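You operate a simulated robot arm through the tools that you are given. There is no shell and no other tool.

You run a simulated two-armed robot. Do the job below in one go: nothing can be reset, and whatever is moved stays where it is left.

TASK
Find where the fitted pressure switch trips and set the trip dial to match.
Fine: type on SWITCH, pump till the lamp lights; then open the release, free the collar and stow the switch in the pieces tray.

It is judged by the outcome, as a careful person would: the job done as asked, and still so three seconds after it is handed in. It fails if anything else is knocked over, pushed out of place, dropped, spilled or broken.

THE ROBOT
Two 7-joint arms with fingered hands on one trunk that stands fixed in place. Base frame: the origin is at the foot of the trunk, x ahead of it, y to its left, z up; the work surface is at about z = 0.81. Units: m, degrees, N and s.
The left shoulder is at [0.08, 0.198, 1.465], the right one opposite. With the tool pointing down near the work surface each hand reaches from about 0.1 to 0.7 m from the base axis, measured 20 degrees to its own side. Payload 4 kg a hand.
Tool frame (each hand has its own): the origin (TCP) lies between the finger pads and is the grasp point; the fingertips stand 0.026 m ahead of it; z points along the fingers, y is the line along which they close. The gripper opens to 0.132 m. The gripper's body begins 0.073 m behind the TCP. The gripper is a hand of 4 fingers: y runs from the thumb to the fingers, the wrist lies at [0, 0, -0.239] in the tool frame, and closing takes about 1.5 s.
Orientation is that of the tool frame in the base frame, as a unit quaternion [w, x, y, z]. With the fingers straight down and closing along the base's y, the tool's x points along the base's -x, its y along +y and its z along -z.

THE INTERFACE
- The arms move only by the tool arm_command. It takes "left_commands", "right_commands" or both (then of equal length, played together; a hand with none holds still); each is a list of rows, each an object (a shift or turn left out is 0, a gripper value left out holds the last) with "xyz": the shift along the base's x, y, z in m, a list of three; "rot": the turn, a rotation vector about the base's x, y, z in degrees, a list of three; "claw": the closure, from 0 (fully open) to 1 (shut). In form: [{"xyz": [tx, ty, tz], "rot": [ax, ay, az], "claw": claw}, ...]. A call has 1 to 20 rows; each row shifts and turns the commanded pose from where the row before left it. Rows are played at 5 a second. More than 0.05 m and 8.6 degrees between two rows, or a gripper value outside its range, and nothing of the call is played. Where a pose cannot be reached the arm comes as near as it can. A force on the tool above 40 N (or 10 N above the force at the start of the call, whichever is more), or a blocked arm, ends the call early, and 0.2 s more pass. The fingers move at their own pace (about 0.072 m/s each) and stop on an object; they squeeze with about 32 N. The grip force told is the motor's: it shows also when the fingers shut on nothing. Time passes only in rows, and 0.2 s behind the last, so rows that do not move let the fingers close. It gives the time, the measured TCP pose, the force on the tool (base axes), the opening and the grip force at its end, in the units of the frame above (readings bear some noise), with the torque about the TCP (base axes, N m) and any sound that the robot's microphone picked up, and new pictures: "show" is both (left out), scene, wrist or none (wrist: the cameras of the hands that moved).
- Cameras (640 x 400 px; columns grow to the right, rows downward): "scene" is now at [0.1153, 0.029, 1.6212]; the picture's right is [0.23, -0.97, 0.00], its down [-0.73, -0.17, -0.67] and it looks along [0.65, 0.15, -0.75] (base axes); focal length 345 px, centre (320, 200). "left" rides on the left gripper at [-0.068, 0.002, -0.097] in its tool frame; the picture's right is [-0.03, -1.00, 0.00], its down [0.82, -0.02, -0.58] and it looks along [0.58, -0.02, 0.82] (tool axes); focal length 270 px, centre (320, 200). "right" rides on the right gripper at [0.068, 0.002, -0.097] in its tool frame; the picture's right is [-0.03, 1.00, 0.00], its down [-0.82, -0.02, -0.58] and it looks along [-0.58, -0.01, 0.82] (tool axes); focal length 270 px, centre (320, 200). There is no depth. A picture from a camera that has moved, and an enlarged one, comes with that camera's place and axes in the base frame and with its lens. The place of the scene camera against the robot may be out by one fixed shift of up to 0.018 m in any direction.
- slide_trunk(by): slides the trunk up (or, below 0, down) by that many m; the arms and the scene camera ride with it, the base frame stays. It gives what a move gives, with no picture.
- preshape(shape, hand): the hand has 4 fingers and takes this shape, open, in about a second: jaw (thumb against the fingers, like two jaws); tri (thumb and two fingers); tip (a fingertip pinch); poke (one finger out to press); point (the index stretched); flat (the hand flat); cup (the hand cupped); fist (a fist). The gripper value then closes the fingers along that shape, each until it touches; the sizes above hold for jaw. It gives what a move gives, with no picture.
- pan_tilt(pan, tilt): turns the head with the scene camera to pan (to the left, within 86 degrees either way) and tilt (down, from -29 to 69), counted from straight ahead of the robot. It gives what a move gives, and a new picture of the scene camera.
- inspect(camera, box): a new picture of the part [left, top, right, bottom] of that camera's present view, enlarged. It takes no simulated time.
- hand_in(): hands the job in; it is judged then, once.

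Nothing tells you positions but the pictures and the camera data. Unless the task says otherwise, let go and move clear before handing in.

The tools are called after "Emit:" as name(argument=value, ...) on one line, values as JSON. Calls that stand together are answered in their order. arm_command: Moves the arms, as the interface text tells. Its arguments: {"type":"object","properties":{"left_commands":{"type":"array","items":{"type":"object","properties":{"xyz":{"type":"array","items":{"type":"number"}},"rot":{"type":"array","items":{"type":"number"}},"claw":{"type":"number"}}}},"right_commands":{"type":"array","items":{"type":"object","properties":{"xyz":{"type":"array","items":{"type":"number"}},"rot":{"type":"array","items":{"type":"number"}},"claw":{"type":"number"}}}},"show":{"type":"string","enum":["both","scene","wrist","none"]}},"required":[]} The other tools are called the same way: slide_trunk (by) slides the trunk up or down; preshape (shape, hand) gives the hand a shape; pan_tilt (pan, tilt) turns the head that bears the scene camera; inspect (camera, box) takes an enlarged picture of a part of a camera's view; hand_in () hands the job in.

At the start:

```text
t: 0.0
left_tool_pos: [0.4907, 0.4021, 1.1129]
left_ee_rot: [0.001, 0.0, 1.0, 0.001]
left_force: [0.8, -0.6, -0.5]
left_wrist_torque: [-0.02, 0.02, 0.02]
left_width: 0.1321
left_grasp_force: 0.1
left_shape: jaw
right_tool_pos: [0.6331, -0.0448, 1.1125]
right_ee_rot: [0.0, 0.0, 1.0, 0.0]
right_force: [-0.1, -0.2, 0.1]
right_wrist_torque: [-0.05, -0.01, 0.01]
right_width: 0.1316
right_grasp_force: 0.0
right_shape: jaw
trunk travel left (down, up): [-0.775, 0.065]
head pan, tilt: [13.1, 48.3]
```

scene: 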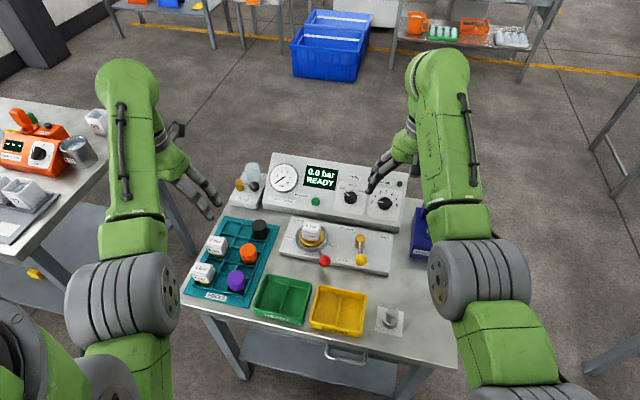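
right: 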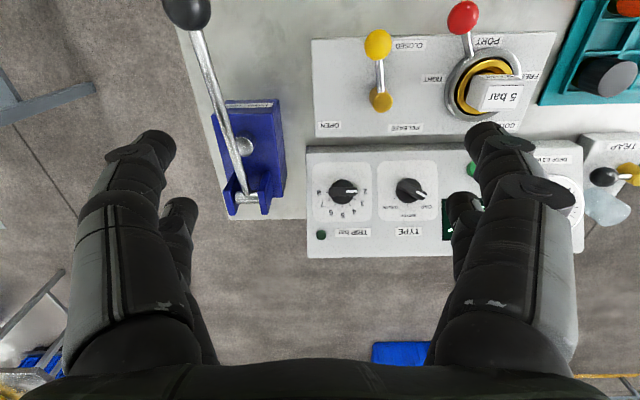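
left: 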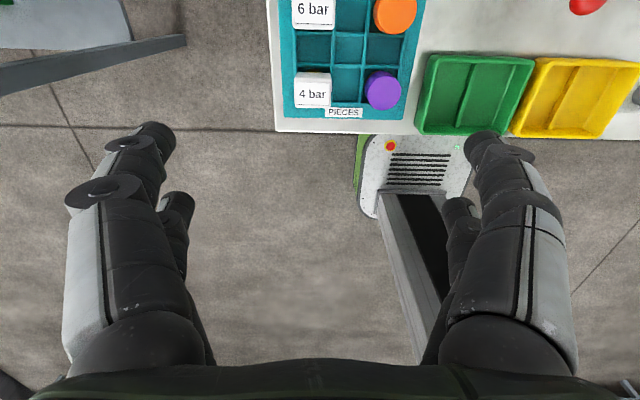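

I see a test bench: a console with gauge, display, TYPE and TRIP dials. A port block in front holds a fitted switch marked "5 bar", a collar lever (red knob) and a release lever (yellow knob). A blue hand pump stands at the right and a teal pieces tray at the left. I'll look closer before moving.

Emit:
inspect(camera="scene", box=[230, 140, 440, 280])

Emit:
inspect(camera="right", box=[300, 130, 600, 270])

Emit:
inspect(camera="right", box=[300, 0, 600, 150])

Emit:
inspect(camera="scene", box=[170, 200, 460, 380])

Emit:
inspect(camera="right", box=[150, 0, 350, 230])

```text
2.86 times, centred on (335, 210) of scene
camera zoom: at [0.1153, 0.029, 1.6212], right [0.23, -0.97, 0.0], down [-0.73, -0.17, -0.67], along [0.65, 0.15, -0.75], focal length 987 px, centre (277, 171)
```

zoom: 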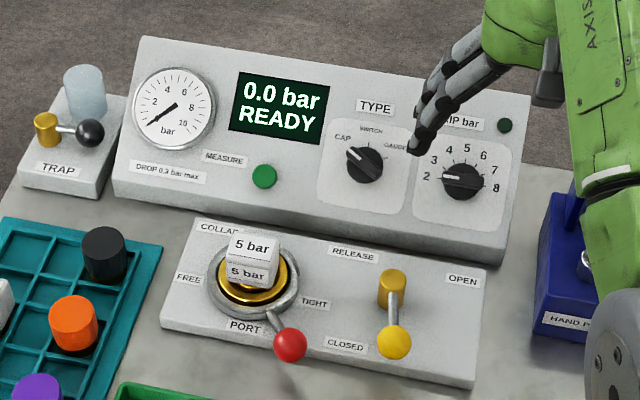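

```text
2.13 times, centred on (450, 200) of right
camera zoom: at [0.5645, -0.0435, 1.2091], right [0.03, 1.0, 0.0], down [0.82, -0.02, 0.58], along [0.58, -0.01, -0.82], focal length 577 px, centre (43, 200)
```

zoom: 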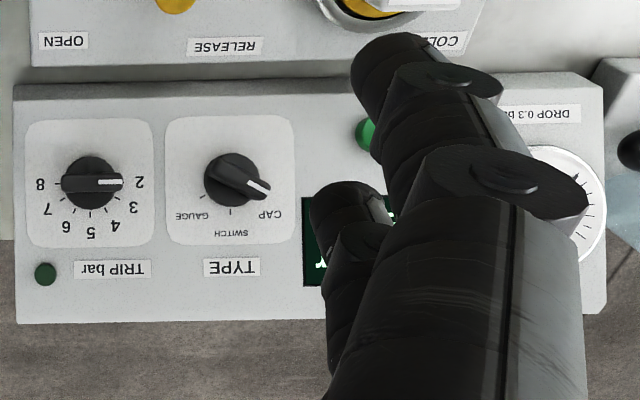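

```text
2.13 times, centred on (450, 75) of right
camera zoom: at [0.5645, -0.0435, 1.2091], right [0.03, 1.0, 0.0], down [0.82, -0.02, 0.58], along [0.58, -0.01, -0.82], focal length 577 px, centre (43, 467)
```

zoom: 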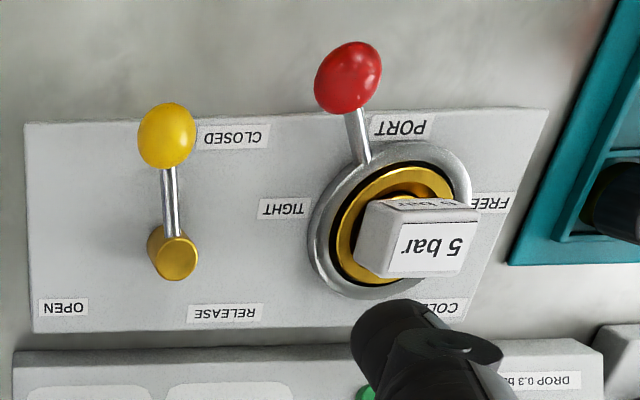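

```text
2.21 times, centred on (315, 290) of scene
camera zoom: at [0.1153, 0.029, 1.6212], right [0.23, -0.97, 0.0], down [-0.73, -0.17, -0.67], along [0.65, 0.15, -0.75], focal length 762 px, centre (331, 1)
```

zoom: 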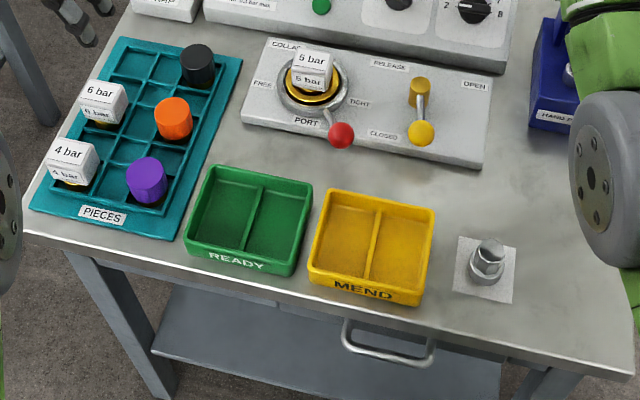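

```text
1.74 times, centred on (250, 115) of right
camera zoom: at [0.5645, -0.0435, 1.2091], right [0.03, 1.0, 0.0], down [0.82, -0.02, 0.58], along [0.58, -0.01, -0.82], focal length 470 px, centre (442, 348)
```

zoom: 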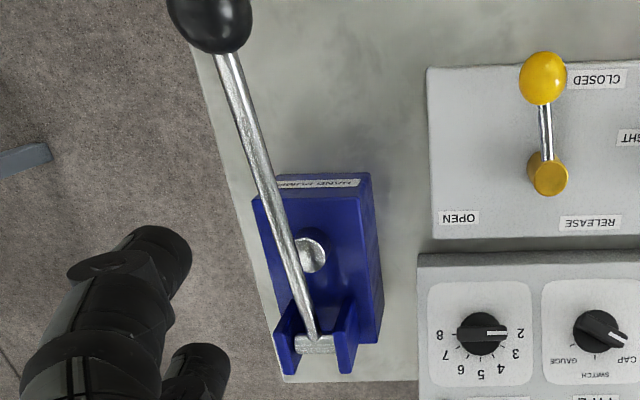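

The fitted switch is labelled 5 bar. TYPE points at CAP, TRIP points at 2, the lamp is dark and the release looks closed. I'll draw the right hand back to see the console face and pump properly, and raise the left hand over the tray.

Emit:
arm_command(right_commands=[{"xyz": [-0.04, 0, 0.01]}, {"xyz": [-0.04, 0, 0.01]}, {"xyz": [-0.04, 0, 0.01]}, {"xyz": [-0.04, 0, 0.01]}, {"xyz": [-0.04, 0, 0.01]}, {"xyz": [0, 0, 0]}], left_commands=[{"xyz": [0.03, -0.02, 0.0]}, {"xyz": [0.03, -0.02, 0.0]}, {"xyz": [0.03, -0.02, 0.0]}, {"xyz": [0.03, -0.02, 0.0]}, {"xyz": [0.0, -0.0, 0.0]}, {"xyz": [0.0, 0, 0]}])

```text
t: 1.4
left_tool_pos: [0.6092, 0.3249, 1.1162]
left_ee_rot: [0.001, 0.001, 1.0, 0.002]
left_force: [0.2, -0.7, -0.9]
left_wrist_torque: [-0.02, -0.01, 0.02]
left_width: 0.1322
left_grasp_force: 0.0
left_shape: jaw
right_tool_pos: [0.4886, -0.0216, 1.1167]
right_ee_rot: [0.001, 0.001, 1.0, 0.0]
right_force: [-0.2, 0.8, 0.6]
right_wrist_torque: [0.01, 0.01, -0.01]
right_width: 0.1318
right_grasp_force: 0.1
right_shape: jaw
right hand out of reach, approached as far as the arm can: row 4, 5
trunk travel left (down, up): [-0.775, 0.065]
head pan, tilt: [13.1, 48.3]
camera scene: at [0.1136, 0.0292, 1.6213], right [0.23, -0.97, 0.0], down [-0.73, -0.17, -0.67], along [0.65, 0.15, -0.75], focal length 345 px, centre (320, 200)
camera right: at [0.4205, -0.0197, 1.2131], right [0.03, 1.0, 0.0], down [0.82, -0.02, 0.58], along [0.58, -0.01, -0.82], focal length 270 px, centre (320, 200)
camera left: at [0.6772, 0.3262, 1.2121], right [0.02, -1.0, 0.0], down [-0.82, -0.02, 0.58], along [-0.58, -0.01, -0.82], focal length 270 px, centre (320, 200)
```

scene: 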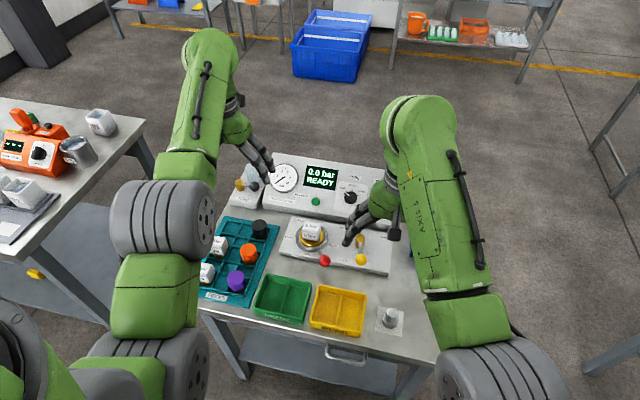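
right: 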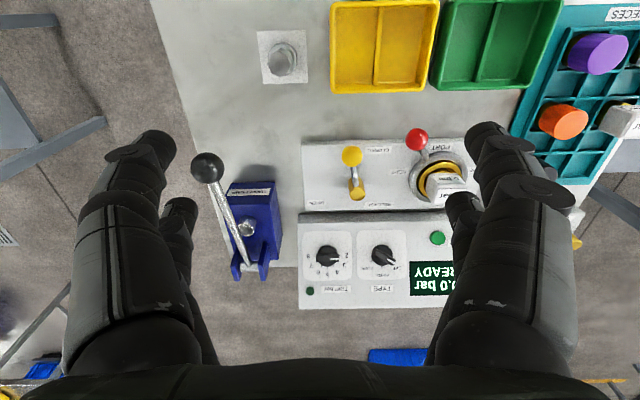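
left: 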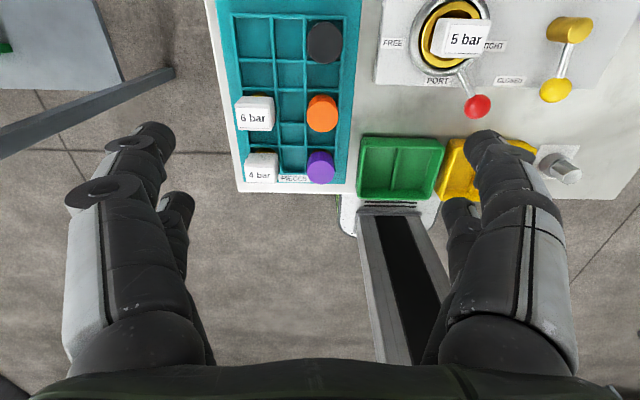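

Both views are clear. I'll zoom in for exact pixel positions so I can triangulate the dials, levers and tray.

Emit:
inspect(camera="right", box=[290, 120, 490, 320])

Emit:
inspect(camera="right", box=[180, 140, 300, 290])

Emit:
inspect(camera="left", box=[210, 0, 390, 200])

Emit:
inspect(camera="left", box=[370, 0, 640, 140])

Emit:
inspect(camera="scene", box=[190, 140, 440, 340])

```text
2.00 times, centred on (390, 220) of right
camera zoom: at [0.4205, -0.0197, 1.2131], right [0.03, 1.0, 0.0], down [0.82, -0.02, 0.58], along [0.58, -0.01, -0.82], focal length 541 px, centre (180, 160)
```

zoom: 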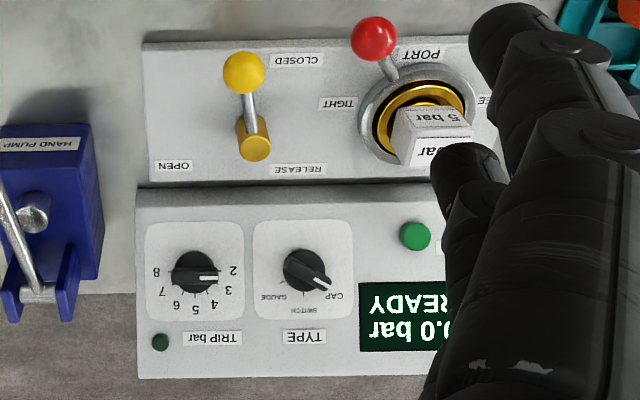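

```text
2.67 times, centred on (240, 215) of right
camera zoom: at [0.4205, -0.0197, 1.2131], right [0.03, 1.0, 0.0], down [0.82, -0.02, 0.58], along [0.58, -0.01, -0.82], focal length 721 px, centre (533, 160)
```

zoom: 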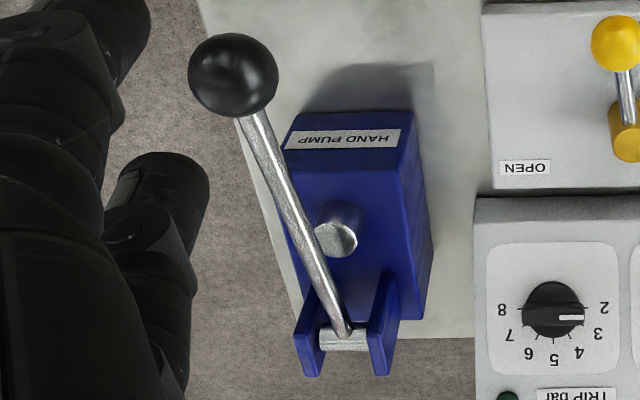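

```text
2.00 times, centred on (300, 100) of left
camera zoom: at [0.6772, 0.3262, 1.2121], right [0.02, -1.0, 0.0], down [-0.82, -0.02, 0.58], along [-0.58, -0.01, -0.82], focal length 541 px, centre (360, 400)
```

zoom: 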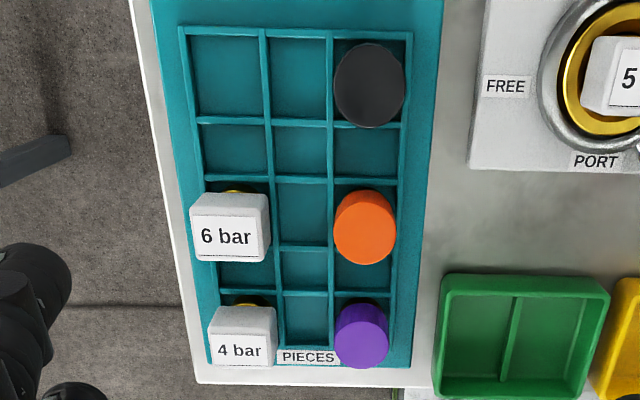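

```text
2.37 times, centred on (505, 70) of left
camera zoom: at [0.6772, 0.3262, 1.2121], right [0.02, -1.0, 0.0], down [-0.82, -0.02, 0.58], along [-0.58, -0.01, -0.82], focal length 641 px, centre (-118, 508)
```

zoom: 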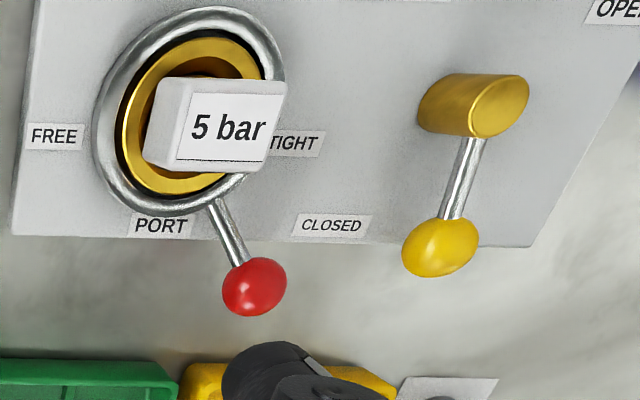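

```text
2.00 times, centred on (315, 240) of scene
camera zoom: at [0.1136, 0.0292, 1.6213], right [0.23, -0.97, 0.0], down [-0.73, -0.17, -0.67], along [0.65, 0.15, -0.75], focal length 691 px, centre (330, 120)
```

zoom: 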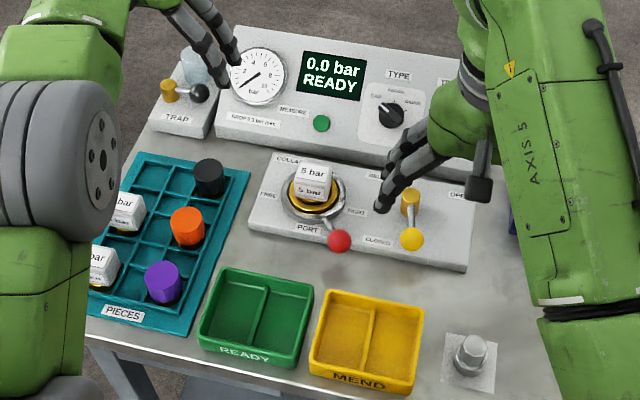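

I have rough positions: TYPE dial near (0.793, 0.086, 0.863), TRIP dial near (0.79, -0.015, 0.864), both on a panel tilted about 30° toward me. The pump knob is near (0.56, -0.148, 0.947). The dials are at the edge of reach, so I'll raise both hands and then lower the trunk.

Emit:
arm_command(right_commands=[{"xyz": [0.02, -0.01, 0.045]}, {"xyz": [0.02, -0.01, 0.045]}, {"xyz": [0.02, -0.01, 0.045]}, {"xyz": [0.02, -0.01, 0.045]}, {"xyz": [0, 0, 0.04]}, {"xyz": [0, 0, 0]}], left_commands=[{"xyz": [-0.02, 0.02, 0.045]}, {"xyz": [-0.02, 0.02, 0.045]}, {"xyz": [-0.02, 0.02, 0.045]}, {"xyz": [-0.02, 0.02, 0.045]}, {"xyz": [0, 0.02, 0.04]}, {"xyz": [0, 0, 0]}])

```text
refused: row 1 steps farther than a row can; nothing moved
```

Emit:
arm_command(right_commands=[{"xyz": [0.0, 0, 0.044]}, {"xyz": [0.0, 0, 0.044]}, {"xyz": [0.0, 0, 0.044]}, {"xyz": [0.0, 0, 0.044]}, {"xyz": [0, 0, 0.04]}, {"xyz": [0.04, 0, 0]}], left_commands=[{"xyz": [-0.02, 0.01, 0.042]}, {"xyz": [-0.02, 0.01, 0.042]}, {"xyz": [-0.02, 0.01, 0.042]}, {"xyz": [-0.02, 0.01, 0.042]}, {"xyz": [0, 0.01, 0.04]}, {"xyz": [0, 0, 0]}], show="scene")

```text
t: 2.8
left_tool_pos: [0.5911, 0.387, 1.2296]
left_ee_rot: [0.0, 0.001, 1.0, 0.002]
left_force: [-0.5, -0.4, -0.4]
left_wrist_torque: [-0.02, 0.02, 0.0]
left_width: 0.1319
left_grasp_force: 0.0
left_shape: jaw
left hand out of reach, approached as far as the arm can: row 3, 4, 5
right_tool_pos: [0.6174, 0.0175, 1.2252]
right_ee_rot: [-0.001, 0.001, 1.0, 0.0]
right_force: [1.0, -1.1, -0.5]
right_wrist_torque: [-0.01, 0.01, -0.03]
right_width: 0.1321
right_grasp_force: 0.1
right_shape: jaw
right hand out of reach, approached as far as the arm can: row 1, 2, 3, 4, 5
trunk travel left (down, up): [-0.775, 0.065]
head pan, tilt: [13.1, 48.3]
camera scene: at [0.1172, 0.0291, 1.621], right [0.23, -0.97, 0.0], down [-0.73, -0.17, -0.66], along [0.65, 0.15, -0.75], focal length 345 px, centre (320, 200)
```

scene: 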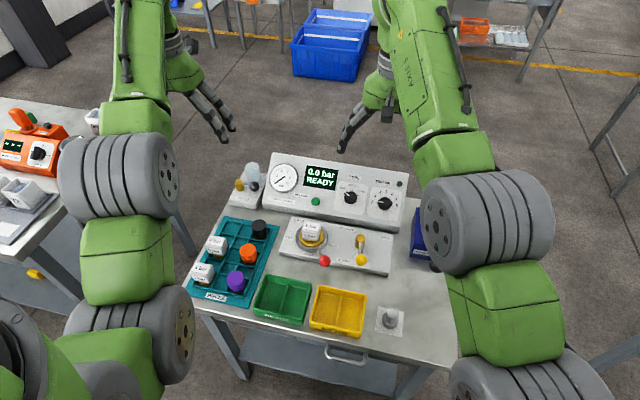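

Both hands are up at z≈1.225, at their upper limit, with nothing tall below them. I'll lower the trunk 0.15 m and check the view.

Emit:
slide_trunk(by=-0.15)

Emit:
pan_tilt(pan=6, tilt=44)

```text
t: 4.5
left_tool_pos: [0.5904, 0.3872, 1.0807]
left_ee_rot: [0.002, 0.001, 1.0, 0.002]
left_force: [0.7, 0.1, -0.2]
left_wrist_torque: [-0.01, 0.01, 0.0]
left_width: 0.1319
left_grasp_force: 0.0
left_shape: jaw
right_tool_pos: [0.6158, 0.0179, 1.0772]
right_ee_rot: [0.001, 0.0, 1.0, 0.0]
right_force: [0.1, -0.2, 0.3]
right_wrist_torque: [-0.02, -0.04, 0.0]
right_width: 0.1321
right_grasp_force: 0.1
right_shape: jaw
trunk travel left (down, up): [-0.625, 0.215]
head pan, tilt: [13.1, 48.3]
```

```text
t: 5.2
left_tool_pos: [0.5911, 0.3881, 1.0815]
left_ee_rot: [0.002, 0.001, 1.0, 0.001]
left_force: [0.3, 0.0, -0.4]
left_wrist_torque: [-0.02, 0.02, 0.0]
left_width: 0.1318
left_grasp_force: 0.0
left_shape: jaw
right_tool_pos: [0.6157, 0.0176, 1.0765]
right_ee_rot: [0.0, 0.0, 1.0, 0.0]
right_force: [-0.6, 0.3, 0.2]
right_wrist_torque: [0.0, 0.01, -0.01]
right_width: 0.132
right_grasp_force: 0.1
right_shape: jaw
trunk travel left (down, up): [-0.625, 0.215]
head pan, tilt: [6.0, 44.0]
camera scene: at [0.1203, 0.0198, 1.4772], right [0.1, -0.99, 0.0], down [-0.69, -0.07, -0.72], along [0.72, 0.08, -0.69], focal length 345 px, centre (320, 200)
```

scene: 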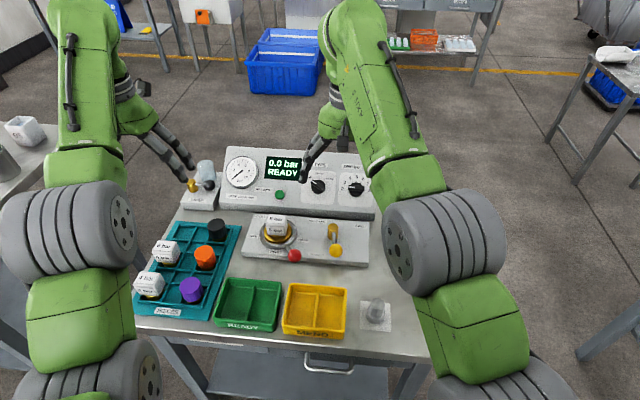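

The view is good. I'll look closely at the TYPE and TRIP knobs, the display and the hand's fingers.

Emit:
inspect(camera="scene", box=[220, 140, 390, 230])

Emit:
inspect(camera="right", box=[220, 80, 420, 230])

Emit:
inspect(camera="right", box=[0, 0, 640, 400])

```text
3.76 times, centred on (305, 185) of scene
camera zoom: at [0.1203, 0.0198, 1.4772], right [0.1, -0.99, 0.0], down [-0.69, -0.07, -0.72], along [0.72, 0.08, -0.69], focal length 1300 px, centre (376, 256)
```

zoom: 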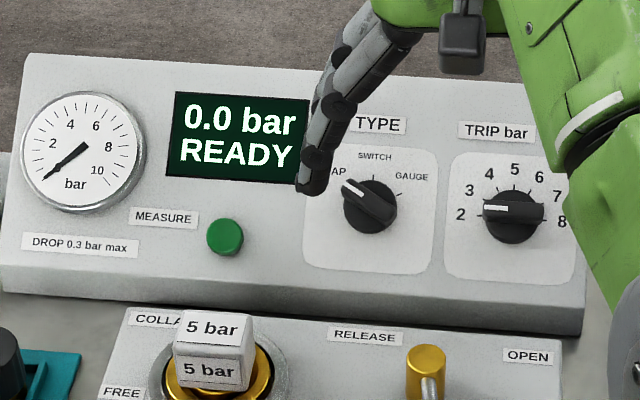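

```text
2.67 times, centred on (320, 155) of right
camera zoom: at [0.5474, 0.0187, 1.1727], right [0.03, 1.0, 0.0], down [0.82, -0.02, 0.58], along [0.58, -0.01, -0.82], focal length 721 px, centre (320, 320)
```

zoom: 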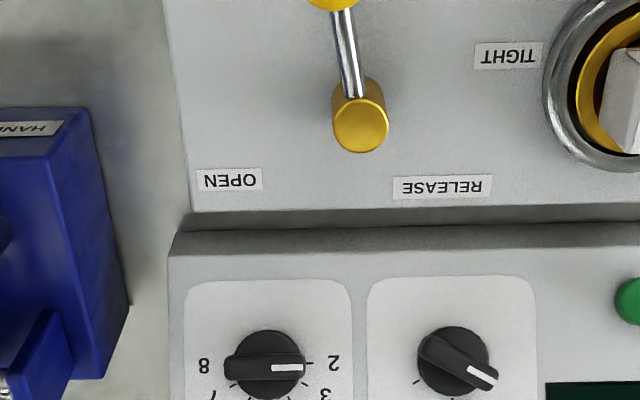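

```text
1.00 times, centred on (320, 200) of right (not enlarged: the box is as wide or as high as the picture)
camera zoom: at [0.5474, 0.0187, 1.1727], right [0.03, 1.0, 0.0], down [0.82, -0.02, 0.58], along [0.58, -0.01, -0.82], focal length 270 px, centre (320, 200)
```

zoom: 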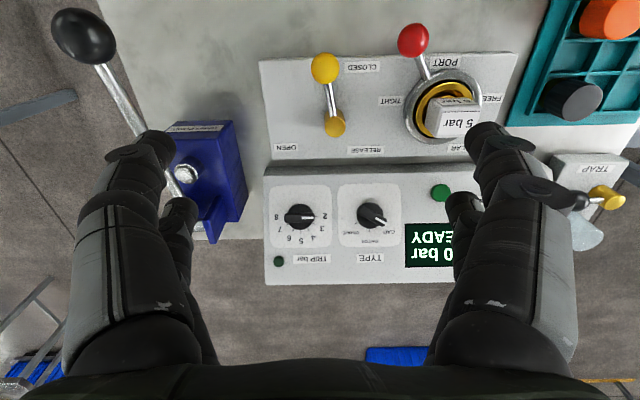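

The dials are bar-type knobs, with TYPE's bar on CAP and TRIP's bar on 2. I'll tilt the right hand about 34° to match the panel and hover over the TYPE dial for a closer look.

Emit:
arm_command(right_commands=[{"xyz": [0.01, 0.017, -0.01], "rot": [0, -6.8, 0]}, {"xyz": [0.02, 0.017, -0.02], "rot": [0, -6.8, 0]}, {"xyz": [0.03, 0.017, -0.02], "rot": [0, -6.8, 0]}, {"xyz": [0.03, 0.017, -0.025], "rot": [0, -6.8, 0]}, {"xyz": [0.015, 0.0, -0.025], "rot": [0, -6.8, 0]}, {"xyz": [0, 0, 0]}])

```text
t: 6.6
left_tool_pos: [0.5902, 0.3877, 1.0805]
left_ee_rot: [0.002, 0.001, 1.0, 0.001]
left_force: [-0.6, -0.8, 1.1]
left_wrist_torque: [0.0, 0.0, 0.04]
left_width: 0.1318
left_grasp_force: 0.1
left_shape: jaw
right_tool_pos: [0.7178, 0.0847, 0.9742]
right_ee_rot: [0.292, 0.0, 0.956, 0.001]
right_force: [0.5, 0.3, -0.5]
right_wrist_torque: [0.0, -0.03, 0.04]
right_width: 0.1317
right_grasp_force: 0.0
right_shape: jaw
trunk travel left (down, up): [-0.625, 0.215]
head pan, tilt: [6.0, 44.0]
camera scene: at [0.1203, 0.0196, 1.4772], right [0.1, -0.99, 0.0], down [-0.69, -0.07, -0.72], along [0.72, 0.08, -0.69], focal length 345 px, centre (320, 200)
camera right: at [0.6071, 0.0859, 1.016], right [0.02, 1.0, 0.02], down [0.35, -0.02, 0.94], along [0.94, -0.01, -0.35], focal length 270 px, centre (320, 200)
```

scene: 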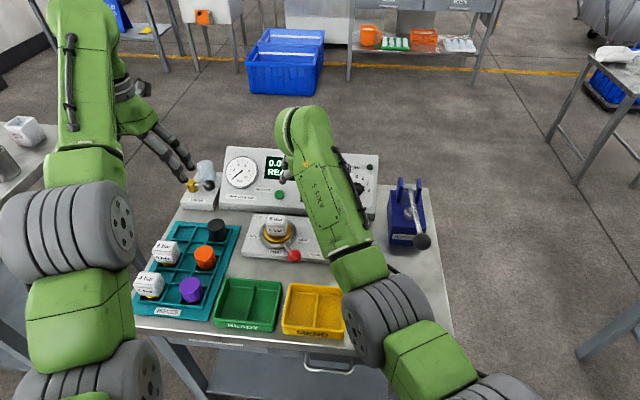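
right: 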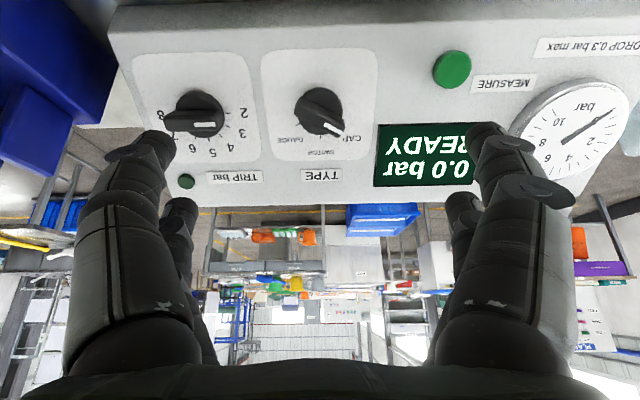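

Now I have a close view of the dials. I'll zoom in on them.

Emit:
inspect(camera="right", box=[250, 40, 390, 170])

Emit:
inspect(camera="right", box=[120, 40, 280, 200])

Emit:
inspect(camera="scene", box=[370, 160, 450, 260])

```text
3.08 times, centred on (320, 105) of right
camera zoom: at [0.6071, 0.0859, 1.016], right [0.02, 1.0, 0.02], down [0.35, -0.02, 0.94], along [0.94, -0.01, -0.35], focal length 832 px, centre (320, 492)
```

zoom: 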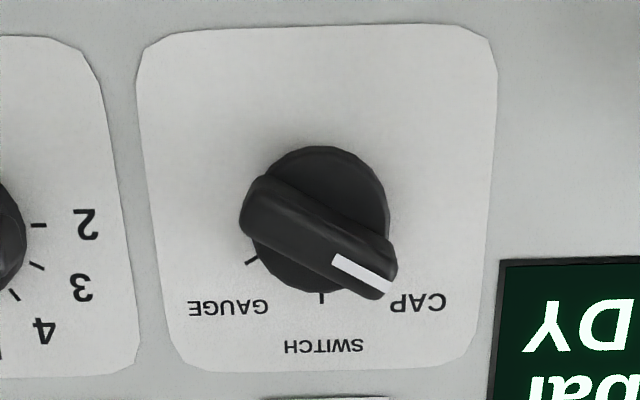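

```text
2.50 times, centred on (200, 120) of right
camera zoom: at [0.6071, 0.0859, 1.016], right [0.02, 1.0, 0.02], down [0.35, -0.02, 0.94], along [0.94, -0.01, -0.35], focal length 676 px, centre (620, 400)
```

zoom: 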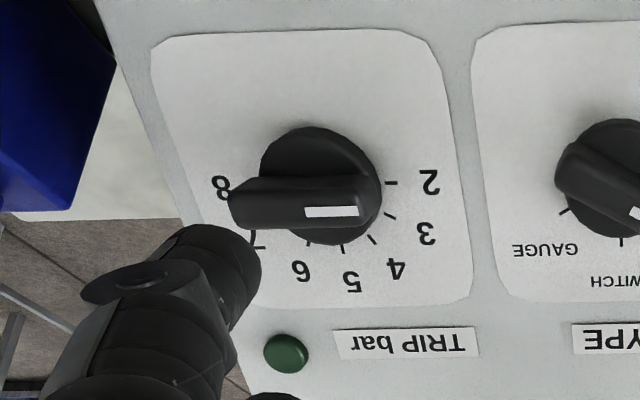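

```text
4.00 times, centred on (410, 210) of scene
camera zoom: at [0.1203, 0.0196, 1.4772], right [0.1, -0.99, 0.0], down [-0.69, -0.07, -0.72], along [0.72, 0.08, -0.69], focal length 1382 px, centre (-40, 160)
```

zoom: 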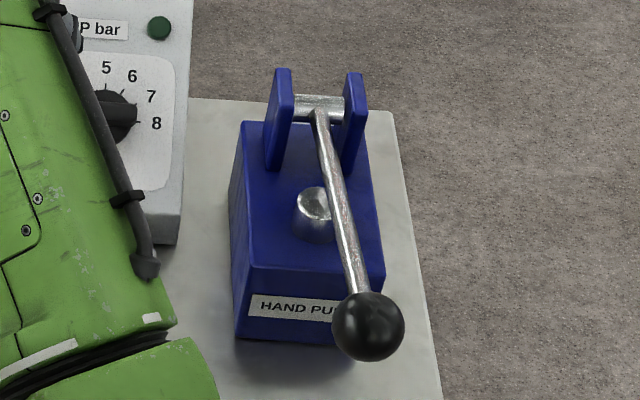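

The TYPE dial has stops at CAP (-60°), SWITCH (0°) and GAUGE (+60°), with a bar about 14 mm wide. I'll rotate the hand 60° about the panel normal so the jaws straddle the bar, still hovering.

Emit:
arm_command(right_commands=[{"rot": [0, -2, 0]}, {"rot": [-4.41, 0, 6.07]}, {"rot": [-4.41, 0, 6.07]}, {"rot": [-4.41, 0, 6.07]}, {"rot": [-4.41, 0, 6.07]}, {"rot": [-4.41, 0, 6.07]}, {"rot": [-4.41, 0, 6.07]}, {"rot": [-4.41, 0, 6.07]}, {"rot": [-4.41, 0, 6.07]}, {"xyz": [0, 0, 0]}])

```text
t: 8.8
left_tool_pos: [0.5907, 0.3882, 1.0815]
left_ee_rot: [0.001, 0.001, 1.0, 0.002]
left_force: [-0.4, 0.6, 0.0]
left_wrist_torque: [-0.03, -0.04, 0.02]
left_width: 0.132
left_grasp_force: 0.1
left_shape: jaw
right_tool_pos: [0.7219, 0.0851, 0.9767]
right_ee_rot: [0.268, -0.475, 0.823, -0.155]
right_force: [0.5, -0.1, 0.6]
right_wrist_torque: [0.0, 0.01, 0.01]
right_width: 0.1315
right_grasp_force: 0.1
right_shape: jaw
trunk travel left (down, up): [-0.625, 0.215]
head pan, tilt: [6.0, 44.0]
camera scene: at [0.1205, 0.0198, 1.4772], right [0.1, -0.99, 0.0], down [-0.69, -0.07, -0.72], along [0.72, 0.07, -0.69], focal length 345 px, centre (320, 200)
camera right: at [0.6355, 0.0262, 1.0333], right [-0.69, 0.52, -0.5], down [0.0, 0.7, 0.72], along [0.72, 0.49, -0.48], focal length 270 px, centre (320, 200)
```

scene: 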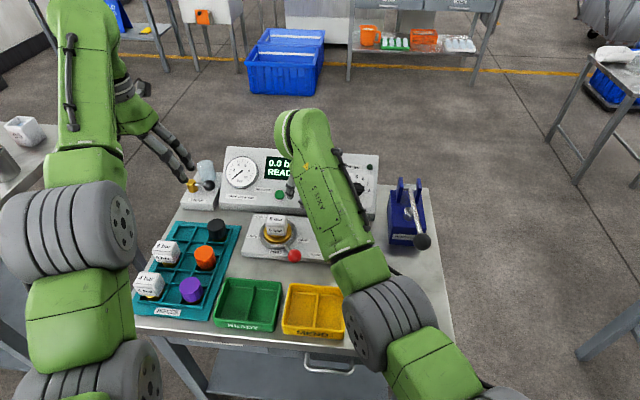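
right: 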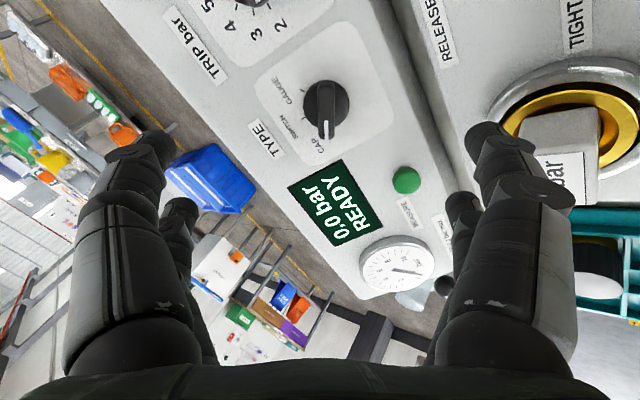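

The bar now sits square between the jaws. I'll partly close the fingers, correct the small offset and move in along the panel normal to just above the knob.

Emit:
arm_command(right_commands=[{"xyz": [-0.005, 0, -0.0035], "claw": 0.6}, {"xyz": [0.0118, 0, -0.0162]}, {"xyz": [0.0118, 0, -0.0162]}, {"xyz": [0.0118, 0, -0.0162]}, {"xyz": [0, 0, 0]}])

```text
t: 10.0
left_tool_pos: [0.5907, 0.3887, 1.0795]
left_ee_rot: [0.001, 0.001, 1.0, 0.002]
left_force: [-0.1, 0.3, 0.4]
left_wrist_torque: [-0.01, 0.03, 0.03]
left_width: 0.1318
left_grasp_force: 0.1
left_shape: jaw
right_tool_pos: [0.752, 0.086, 0.9243]
right_ee_rot: [0.268, -0.476, 0.823, -0.155]
right_force: [0.7, -0.7, -0.3]
right_wrist_torque: [-0.01, 0.01, 0.0]
right_width: 0.0531
right_grasp_force: 0.1
right_shape: jaw
trunk travel left (down, up): [-0.625, 0.215]
head pan, tilt: [6.0, 44.0]
camera scene: at [0.1203, 0.0198, 1.4772], right [0.1, -0.99, 0.0], down [-0.69, -0.07, -0.72], along [0.72, 0.07, -0.69], focal length 345 px, centre (320, 200)
camera right: at [0.6663, 0.0262, 0.9809], right [-0.69, 0.52, -0.5], down [0.01, 0.7, 0.72], along [0.72, 0.49, -0.48], focal length 270 px, centre (320, 200)
```

scene: 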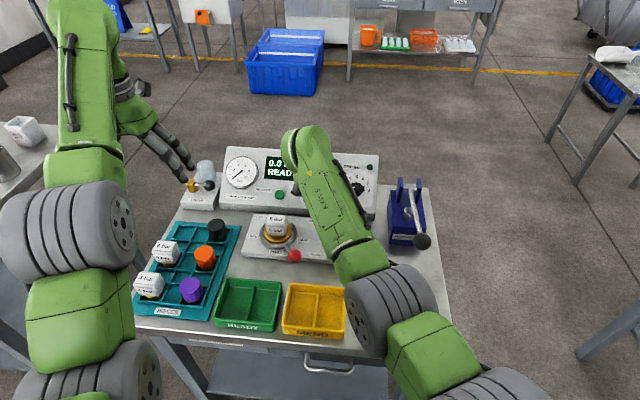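
right: 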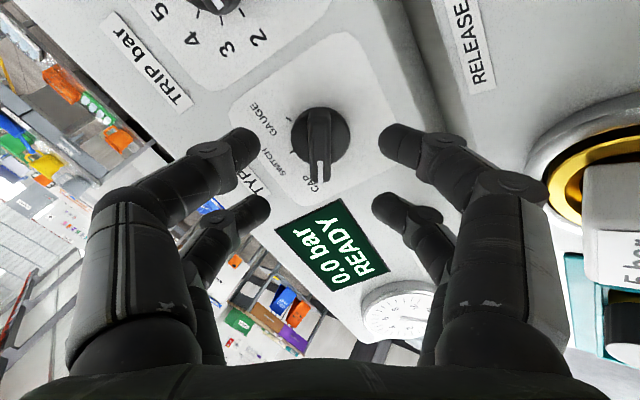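

The bar is centred between the fingers. I'll advance another 3 cm along the normal.

Emit:
arm_command(right_commands=[{"xyz": [0.0059, 0, -0.0081]}, {"xyz": [0.0059, 0, -0.0081]}, {"xyz": [0.0059, 0, -0.0081]}, {"xyz": [0, 0, 0]}], show="wrist")

```text
t: 11.0
left_tool_pos: [0.5904, 0.3879, 1.0793]
left_ee_rot: [0.002, 0.002, 1.0, 0.002]
left_force: [-0.4, 0.2, -0.4]
left_wrist_torque: [-0.03, -0.01, 0.0]
left_width: 0.132
left_grasp_force: 0.1
left_shape: jaw
right_tool_pos: [0.7694, 0.0861, 0.8987]
right_ee_rot: [0.268, -0.475, 0.824, -0.154]
right_force: [0.5, 0.3, -0.2]
right_wrist_torque: [0.01, -0.02, 0.0]
right_width: 0.0531
right_grasp_force: 0.0
right_shape: jaw
trunk travel left (down, up): [-0.625, 0.215]
head pan, tilt: [6.0, 44.0]
camera right: at [0.6842, 0.0264, 0.9558], right [-0.69, 0.52, -0.5], down [0.01, 0.7, 0.72], along [0.72, 0.49, -0.48], focal length 270 px, centre (320, 200)
```

right: 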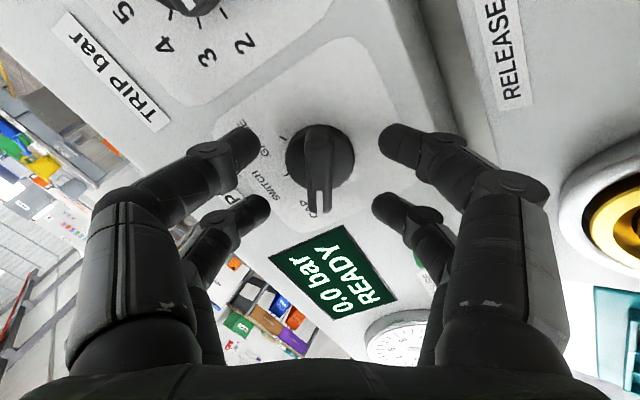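

The bar top is about 8 mm beyond the fingertips. I'll move in 15 mm in small steps and close on the bar.

Emit:
arm_command(right_commands=[{"xyz": [0.0029, 0, -0.004]}, {"xyz": [0.0029, 0, -0.004]}, {"xyz": [0.003, 0, -0.0041]}, {"xyz": [0, 0, 0]}], show="wrist")

```text
t: 12.0
left_tool_pos: [0.5898, 0.3877, 1.0795]
left_ee_rot: [0.002, 0.001, 1.0, 0.0]
left_force: [0.3, -0.9, -0.6]
left_wrist_torque: [-0.01, 0.0, 0.01]
left_width: 0.1319
left_grasp_force: 0.1
left_shape: jaw
right_tool_pos: [0.7776, 0.0844, 0.8868]
right_ee_rot: [0.267, -0.476, 0.823, -0.155]
right_force: [-1.7, 0.3, 3.1]
right_wrist_torque: [0.01, 0.1, 0.0]
right_width: 0.0531
right_grasp_force: 0.1
right_shape: jaw
trunk travel left (down, up): [-0.625, 0.215]
head pan, tilt: [6.0, 44.0]
camera right: at [0.6928, 0.0259, 0.9449], right [-0.69, 0.52, -0.5], down [0.0, 0.7, 0.72], along [0.72, 0.49, -0.48], focal length 270 px, centre (320, 200)
```

right: 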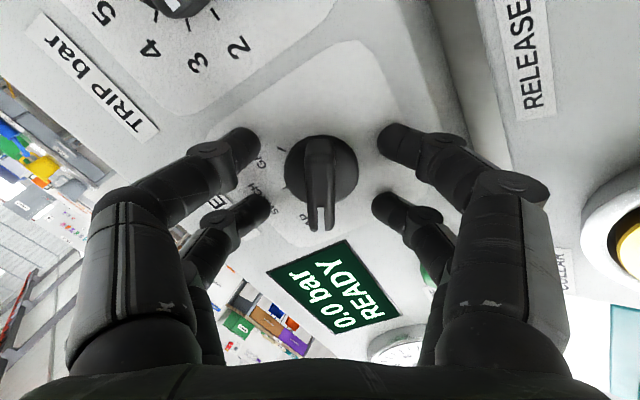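

The fingertips just touched the panel (3.5 N). Let me look at the knob profile.

Emit:
inspect(camera="right", box=[230, 100, 420, 260])

```text
2.50 times, centred on (325, 180) of right
camera zoom: at [0.6928, 0.0259, 0.9449], right [-0.69, 0.52, -0.5], down [0.0, 0.7, 0.72], along [0.72, 0.49, -0.48], focal length 676 px, centre (308, 250)
```

zoom: 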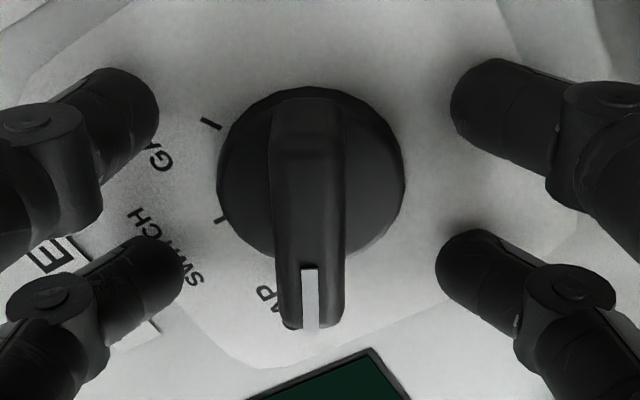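

The bar stands on a thicker round base. I'll back off 8 mm so the tips clear the base, then close on the bar.

Emit:
arm_command(right_commands=[{"xyz": [-0.0047, 0, 0.0065]}, {"claw": 0.75}, {"claw": 0.85}, {"claw": 0.9}, {"claw": 0.95}, {"claw": 1.0}, {}, {}, {}], show="wrist")

```text
t: 14.0
left_tool_pos: [0.5909, 0.3861, 1.0793]
left_ee_rot: [0.002, 0.001, 1.0, 0.002]
left_force: [0.0, -0.8, -0.9]
left_wrist_torque: [0.01, -0.02, 0.01]
left_width: 0.132
left_grasp_force: 0.1
left_shape: jaw
right_tool_pos: [0.7734, 0.0849, 0.8945]
right_ee_rot: [0.267, -0.476, 0.824, -0.153]
right_force: [2.8, -1.1, -0.9]
right_wrist_torque: [-0.05, -0.01, -0.02]
right_width: 0.008
right_grasp_force: 32.1
right_shape: jaw
trunk travel left (down, up): [-0.625, 0.215]
head pan, tilt: [6.0, 44.0]
camera right: at [0.6875, 0.0266, 0.9514], right [-0.69, 0.52, -0.5], down [0.01, 0.7, 0.72], along [0.72, 0.49, -0.48], focal length 270 px, centre (320, 200)
```

right: 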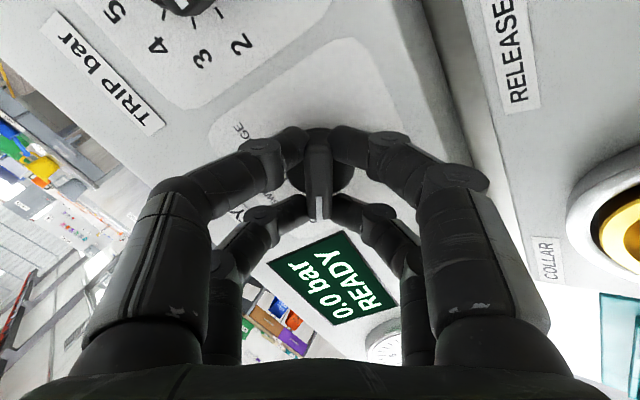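

The fingers are on the bar. I'll turn clockwise, 30° first, and check that the knob follows.

Emit:
arm_command(right_commands=[{"rot": [4.41, 0, -6.07]}, {"rot": [4.41, 0, -6.07]}, {"rot": [4.41, 0, -6.07]}, {"rot": [4.41, 0, -6.07]}, {}], show="wrist")

```text
t: 15.2
left_tool_pos: [0.5913, 0.3876, 1.0803]
left_ee_rot: [0.001, 0.001, 1.0, 0.002]
left_force: [-0.5, -0.1, -0.2]
left_wrist_torque: [-0.03, 0.0, 0.02]
left_width: 0.132
left_grasp_force: 0.1
left_shape: jaw
right_tool_pos: [0.7736, 0.0857, 0.8937]
right_ee_rot: [0.299, -0.245, 0.919, -0.08]
right_force: [3.8, -1.1, -0.1]
right_wrist_torque: [-0.07, 0.0, -0.05]
right_width: 0.0076
right_grasp_force: 31.8
right_shape: jaw
trunk travel left (down, up): [-0.625, 0.215]
head pan, tilt: [6.0, 44.0]
camera right: at [0.668, 0.0523, 0.9372], right [-0.39, 0.88, -0.28], down [0.24, 0.39, 0.89], along [0.89, 0.27, -0.36], focal length 270 px, centre (320, 200)
```

right: 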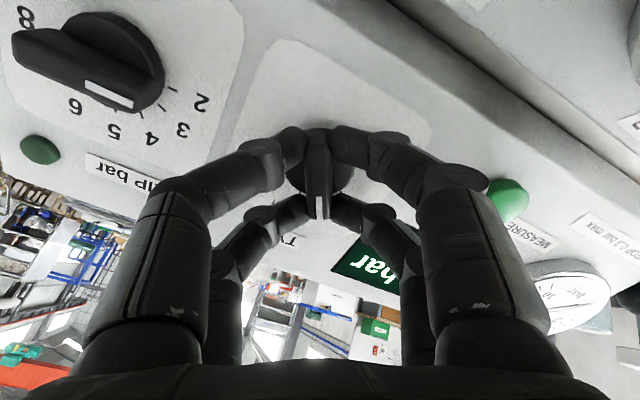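

The knob follows the hand. I'll turn it the remaining 30° to SWITCH.

Emit:
arm_command(right_commands=[{"rot": [4.41, 0, -6.07]}, {"rot": [4.41, 0, -6.07]}, {"rot": [4.41, 0, -6.07]}, {"rot": [4.41, 0, -6.07]}, {}], show="both")

Emit:
inspect(camera="right", box=[220, 60, 440, 260])

```text
t: 16.4
left_tool_pos: [0.5895, 0.387, 1.0806]
left_ee_rot: [0.002, 0.001, 1.0, 0.001]
left_force: [-0.6, 0.5, -0.3]
left_wrist_torque: [-0.04, 0.0, 0.03]
left_width: 0.1317
left_grasp_force: 0.1
left_shape: jaw
right_tool_pos: [0.7738, 0.0846, 0.8936]
right_ee_rot: [0.309, 0.001, 0.951, 0.0]
right_force: [5.5, -2.3, 8.0]
right_wrist_torque: [-0.11, -0.01, -0.1]
right_width: 0.008
right_grasp_force: 31.9
right_shape: jaw
trunk travel left (down, up): [-0.625, 0.215]
head pan, tilt: [6.0, 44.0]
camera scene: at [0.1199, 0.0191, 1.4773], right [0.1, -0.99, 0.0], down [-0.69, -0.07, -0.72], along [0.72, 0.08, -0.69], focal length 345 px, centre (320, 200)
camera right: at [0.6614, 0.0864, 0.932], right [0.02, 1.0, 0.02], down [0.32, -0.02, 0.95], along [0.95, -0.02, -0.32], focal length 270 px, centre (320, 200)
```

scene: 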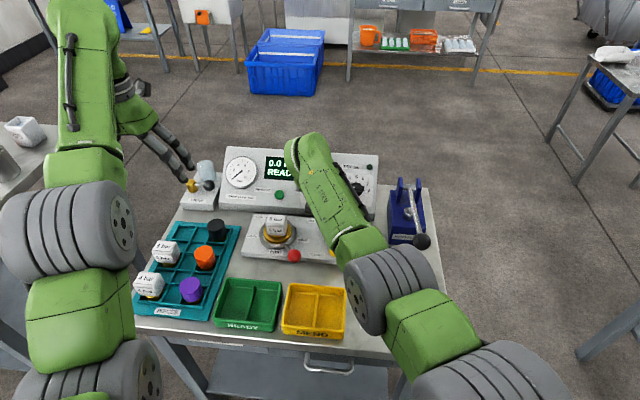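
right: 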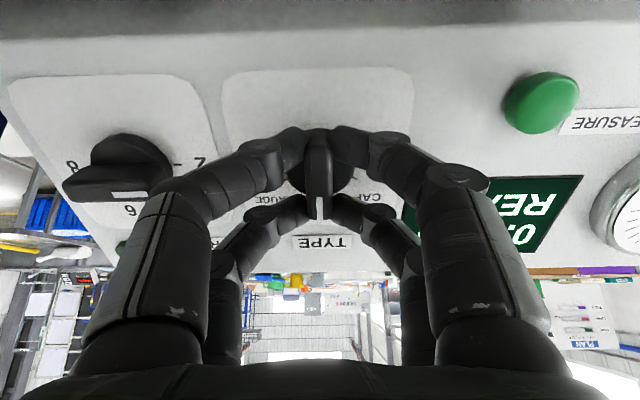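

```text
2.00 times, centred on (330, 160) of right
camera zoom: at [0.6614, 0.0864, 0.932], right [0.02, 1.0, 0.02], down [0.32, -0.02, 0.95], along [0.95, -0.02, -0.32], focal length 541 px, centre (300, 280)
```

zoom: 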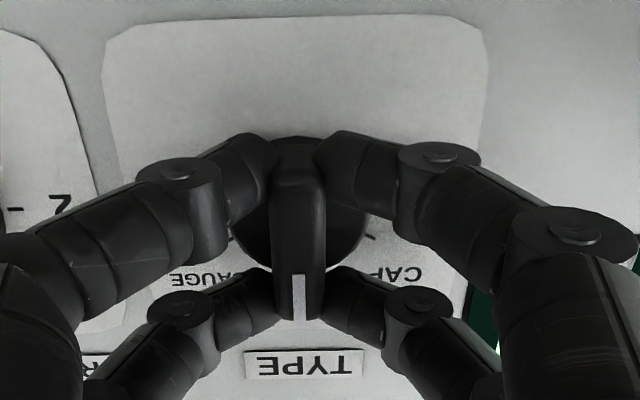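

The bar points at SWITCH. I'll open the fingers and retreat along the normal.

Emit:
arm_command(right_commands=[{"claw": 0.8}, {"claw": 0.6}, {}, {"xyz": [-0.0118, 0, 0.0162]}, {"xyz": [-0.0176, 0, 0.0243]}, {"xyz": [-0.0176, 0, 0.0243]}, {"xyz": [-0.0176, 0, 0.0243]}, {"xyz": [-0.03, -0.02, 0.02]}, {"xyz": [-0.02, -0.03, 0.02]}, {}], show="both")

Emit:
inspect(camera="right", box=[220, 60, 480, 260])

```text
t: 18.6
left_tool_pos: [0.5902, 0.3881, 1.08]
left_ee_rot: [0.002, 0.001, 1.0, 0.001]
left_force: [0.2, -0.2, 0.6]
left_wrist_torque: [0.04, -0.01, -0.02]
left_width: 0.1319
left_grasp_force: 0.1
left_shape: jaw
right_tool_pos: [0.6591, 0.0349, 1.0252]
right_ee_rot: [0.309, 0.0, 0.951, -0.001]
right_force: [1.1, 0.1, -1.3]
right_wrist_torque: [-0.01, -0.03, 0.03]
right_width: 0.0525
right_grasp_force: 0.0
right_shape: jaw
trunk travel left (down, up): [-0.625, 0.215]
head pan, tilt: [6.0, 44.0]
camera scene: at [0.1211, 0.0206, 1.4771], right [0.1, -0.99, 0.0], down [-0.69, -0.07, -0.72], along [0.71, 0.07, -0.7], focal length 345 px, centre (320, 200)
camera right: at [0.5463, 0.0359, 1.0635], right [0.02, 1.0, 0.01], down [0.32, -0.02, 0.95], along [0.95, -0.01, -0.32], focal length 270 px, centre (320, 200)
```

scene: 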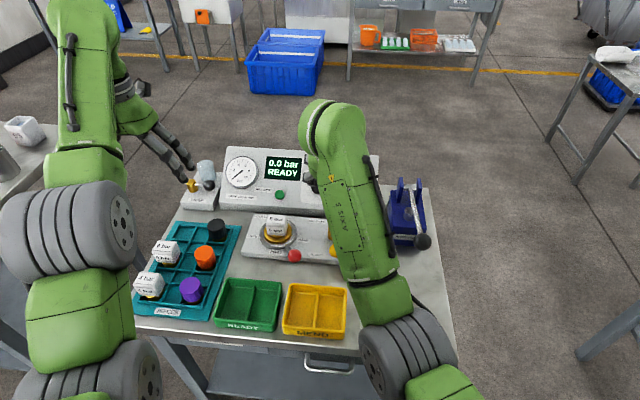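
right: 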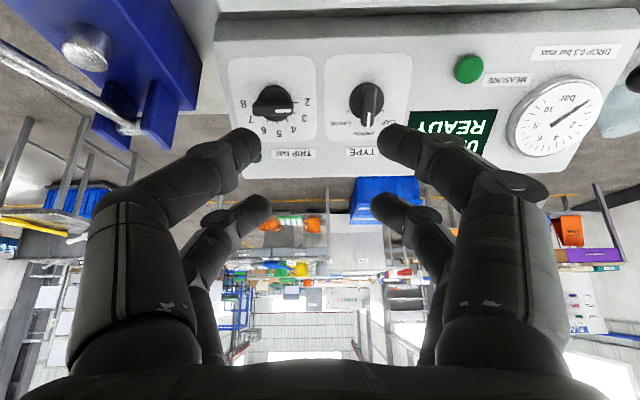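

```text
2.00 times, centred on (350, 160) of right
camera zoom: at [0.5463, 0.0359, 1.0635], right [0.02, 1.0, 0.01], down [0.32, -0.02, 0.95], along [0.95, -0.01, -0.32], focal length 541 px, centre (260, 280)
```

zoom: 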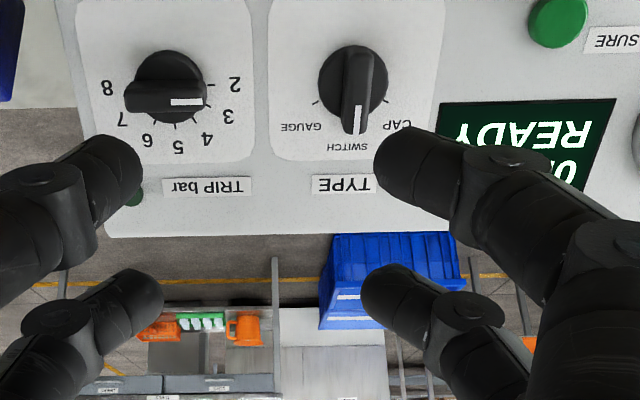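

TYPE now reads SWITCH. Next is the pump: I'll bring the right hand upright over its black knob, near (0.56, -0.148, 0.947).

Emit:
arm_command(right_commands=[{"xyz": [-0.02, -0.02, 0.012], "rot": [0, 7.2, 0], "claw": 0.45}, {"xyz": [-0.02, -0.04, 0.01], "rot": [0, 7.2, 0]}, {"xyz": [-0.02, -0.04, 0.01], "rot": [0, 7.2, 0]}, {"xyz": [-0.02, -0.04, 0.005], "rot": [0, 7.2, 0]}, {"xyz": [-0.019, -0.043, 0.0], "rot": [0, 7.2, 0]}, {}], show="both")

```text
t: 20.0
left_tool_pos: [0.5911, 0.3871, 1.0802]
left_ee_rot: [0.002, 0.001, 1.0, 0.001]
left_force: [0.4, 0.1, 0.0]
left_wrist_torque: [0.01, -0.04, -0.03]
left_width: 0.1318
left_grasp_force: 0.0
left_shape: jaw
right_tool_pos: [0.569, -0.1472, 1.0419]
right_ee_rot: [0.002, 0.0, 1.0, -0.001]
right_force: [0.7, 0.9, 0.4]
right_wrist_torque: [0.01, 0.01, 0.0]
right_width: 0.0722
right_grasp_force: 0.0
right_shape: jaw
right hand out of reach, approached as far as the arm can: row 5
trunk travel left (down, up): [-0.625, 0.215]
head pan, tilt: [6.0, 44.0]
camera scene: at [0.1212, 0.0203, 1.4771], right [0.1, -0.99, 0.0], down [-0.69, -0.07, -0.72], along [0.71, 0.07, -0.7], focal length 345 px, centre (320, 200)
camera right: at [0.5003, -0.1456, 1.1389], right [0.03, 1.0, 0.0], down [0.81, -0.02, 0.58], along [0.58, -0.01, -0.81], focal length 270 px, centre (320, 200)
```

scene: 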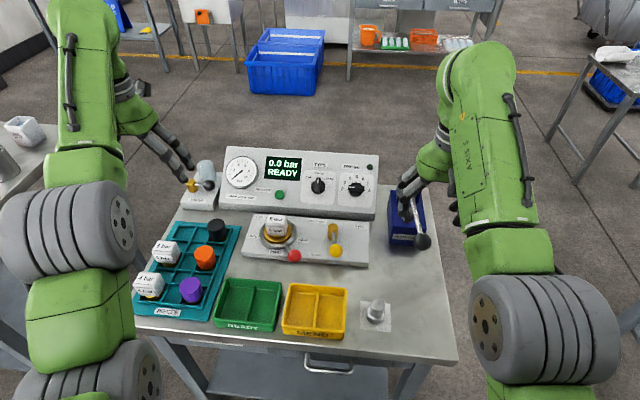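
right: 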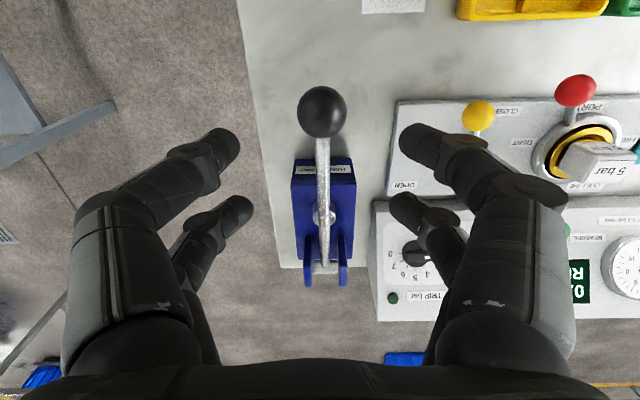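

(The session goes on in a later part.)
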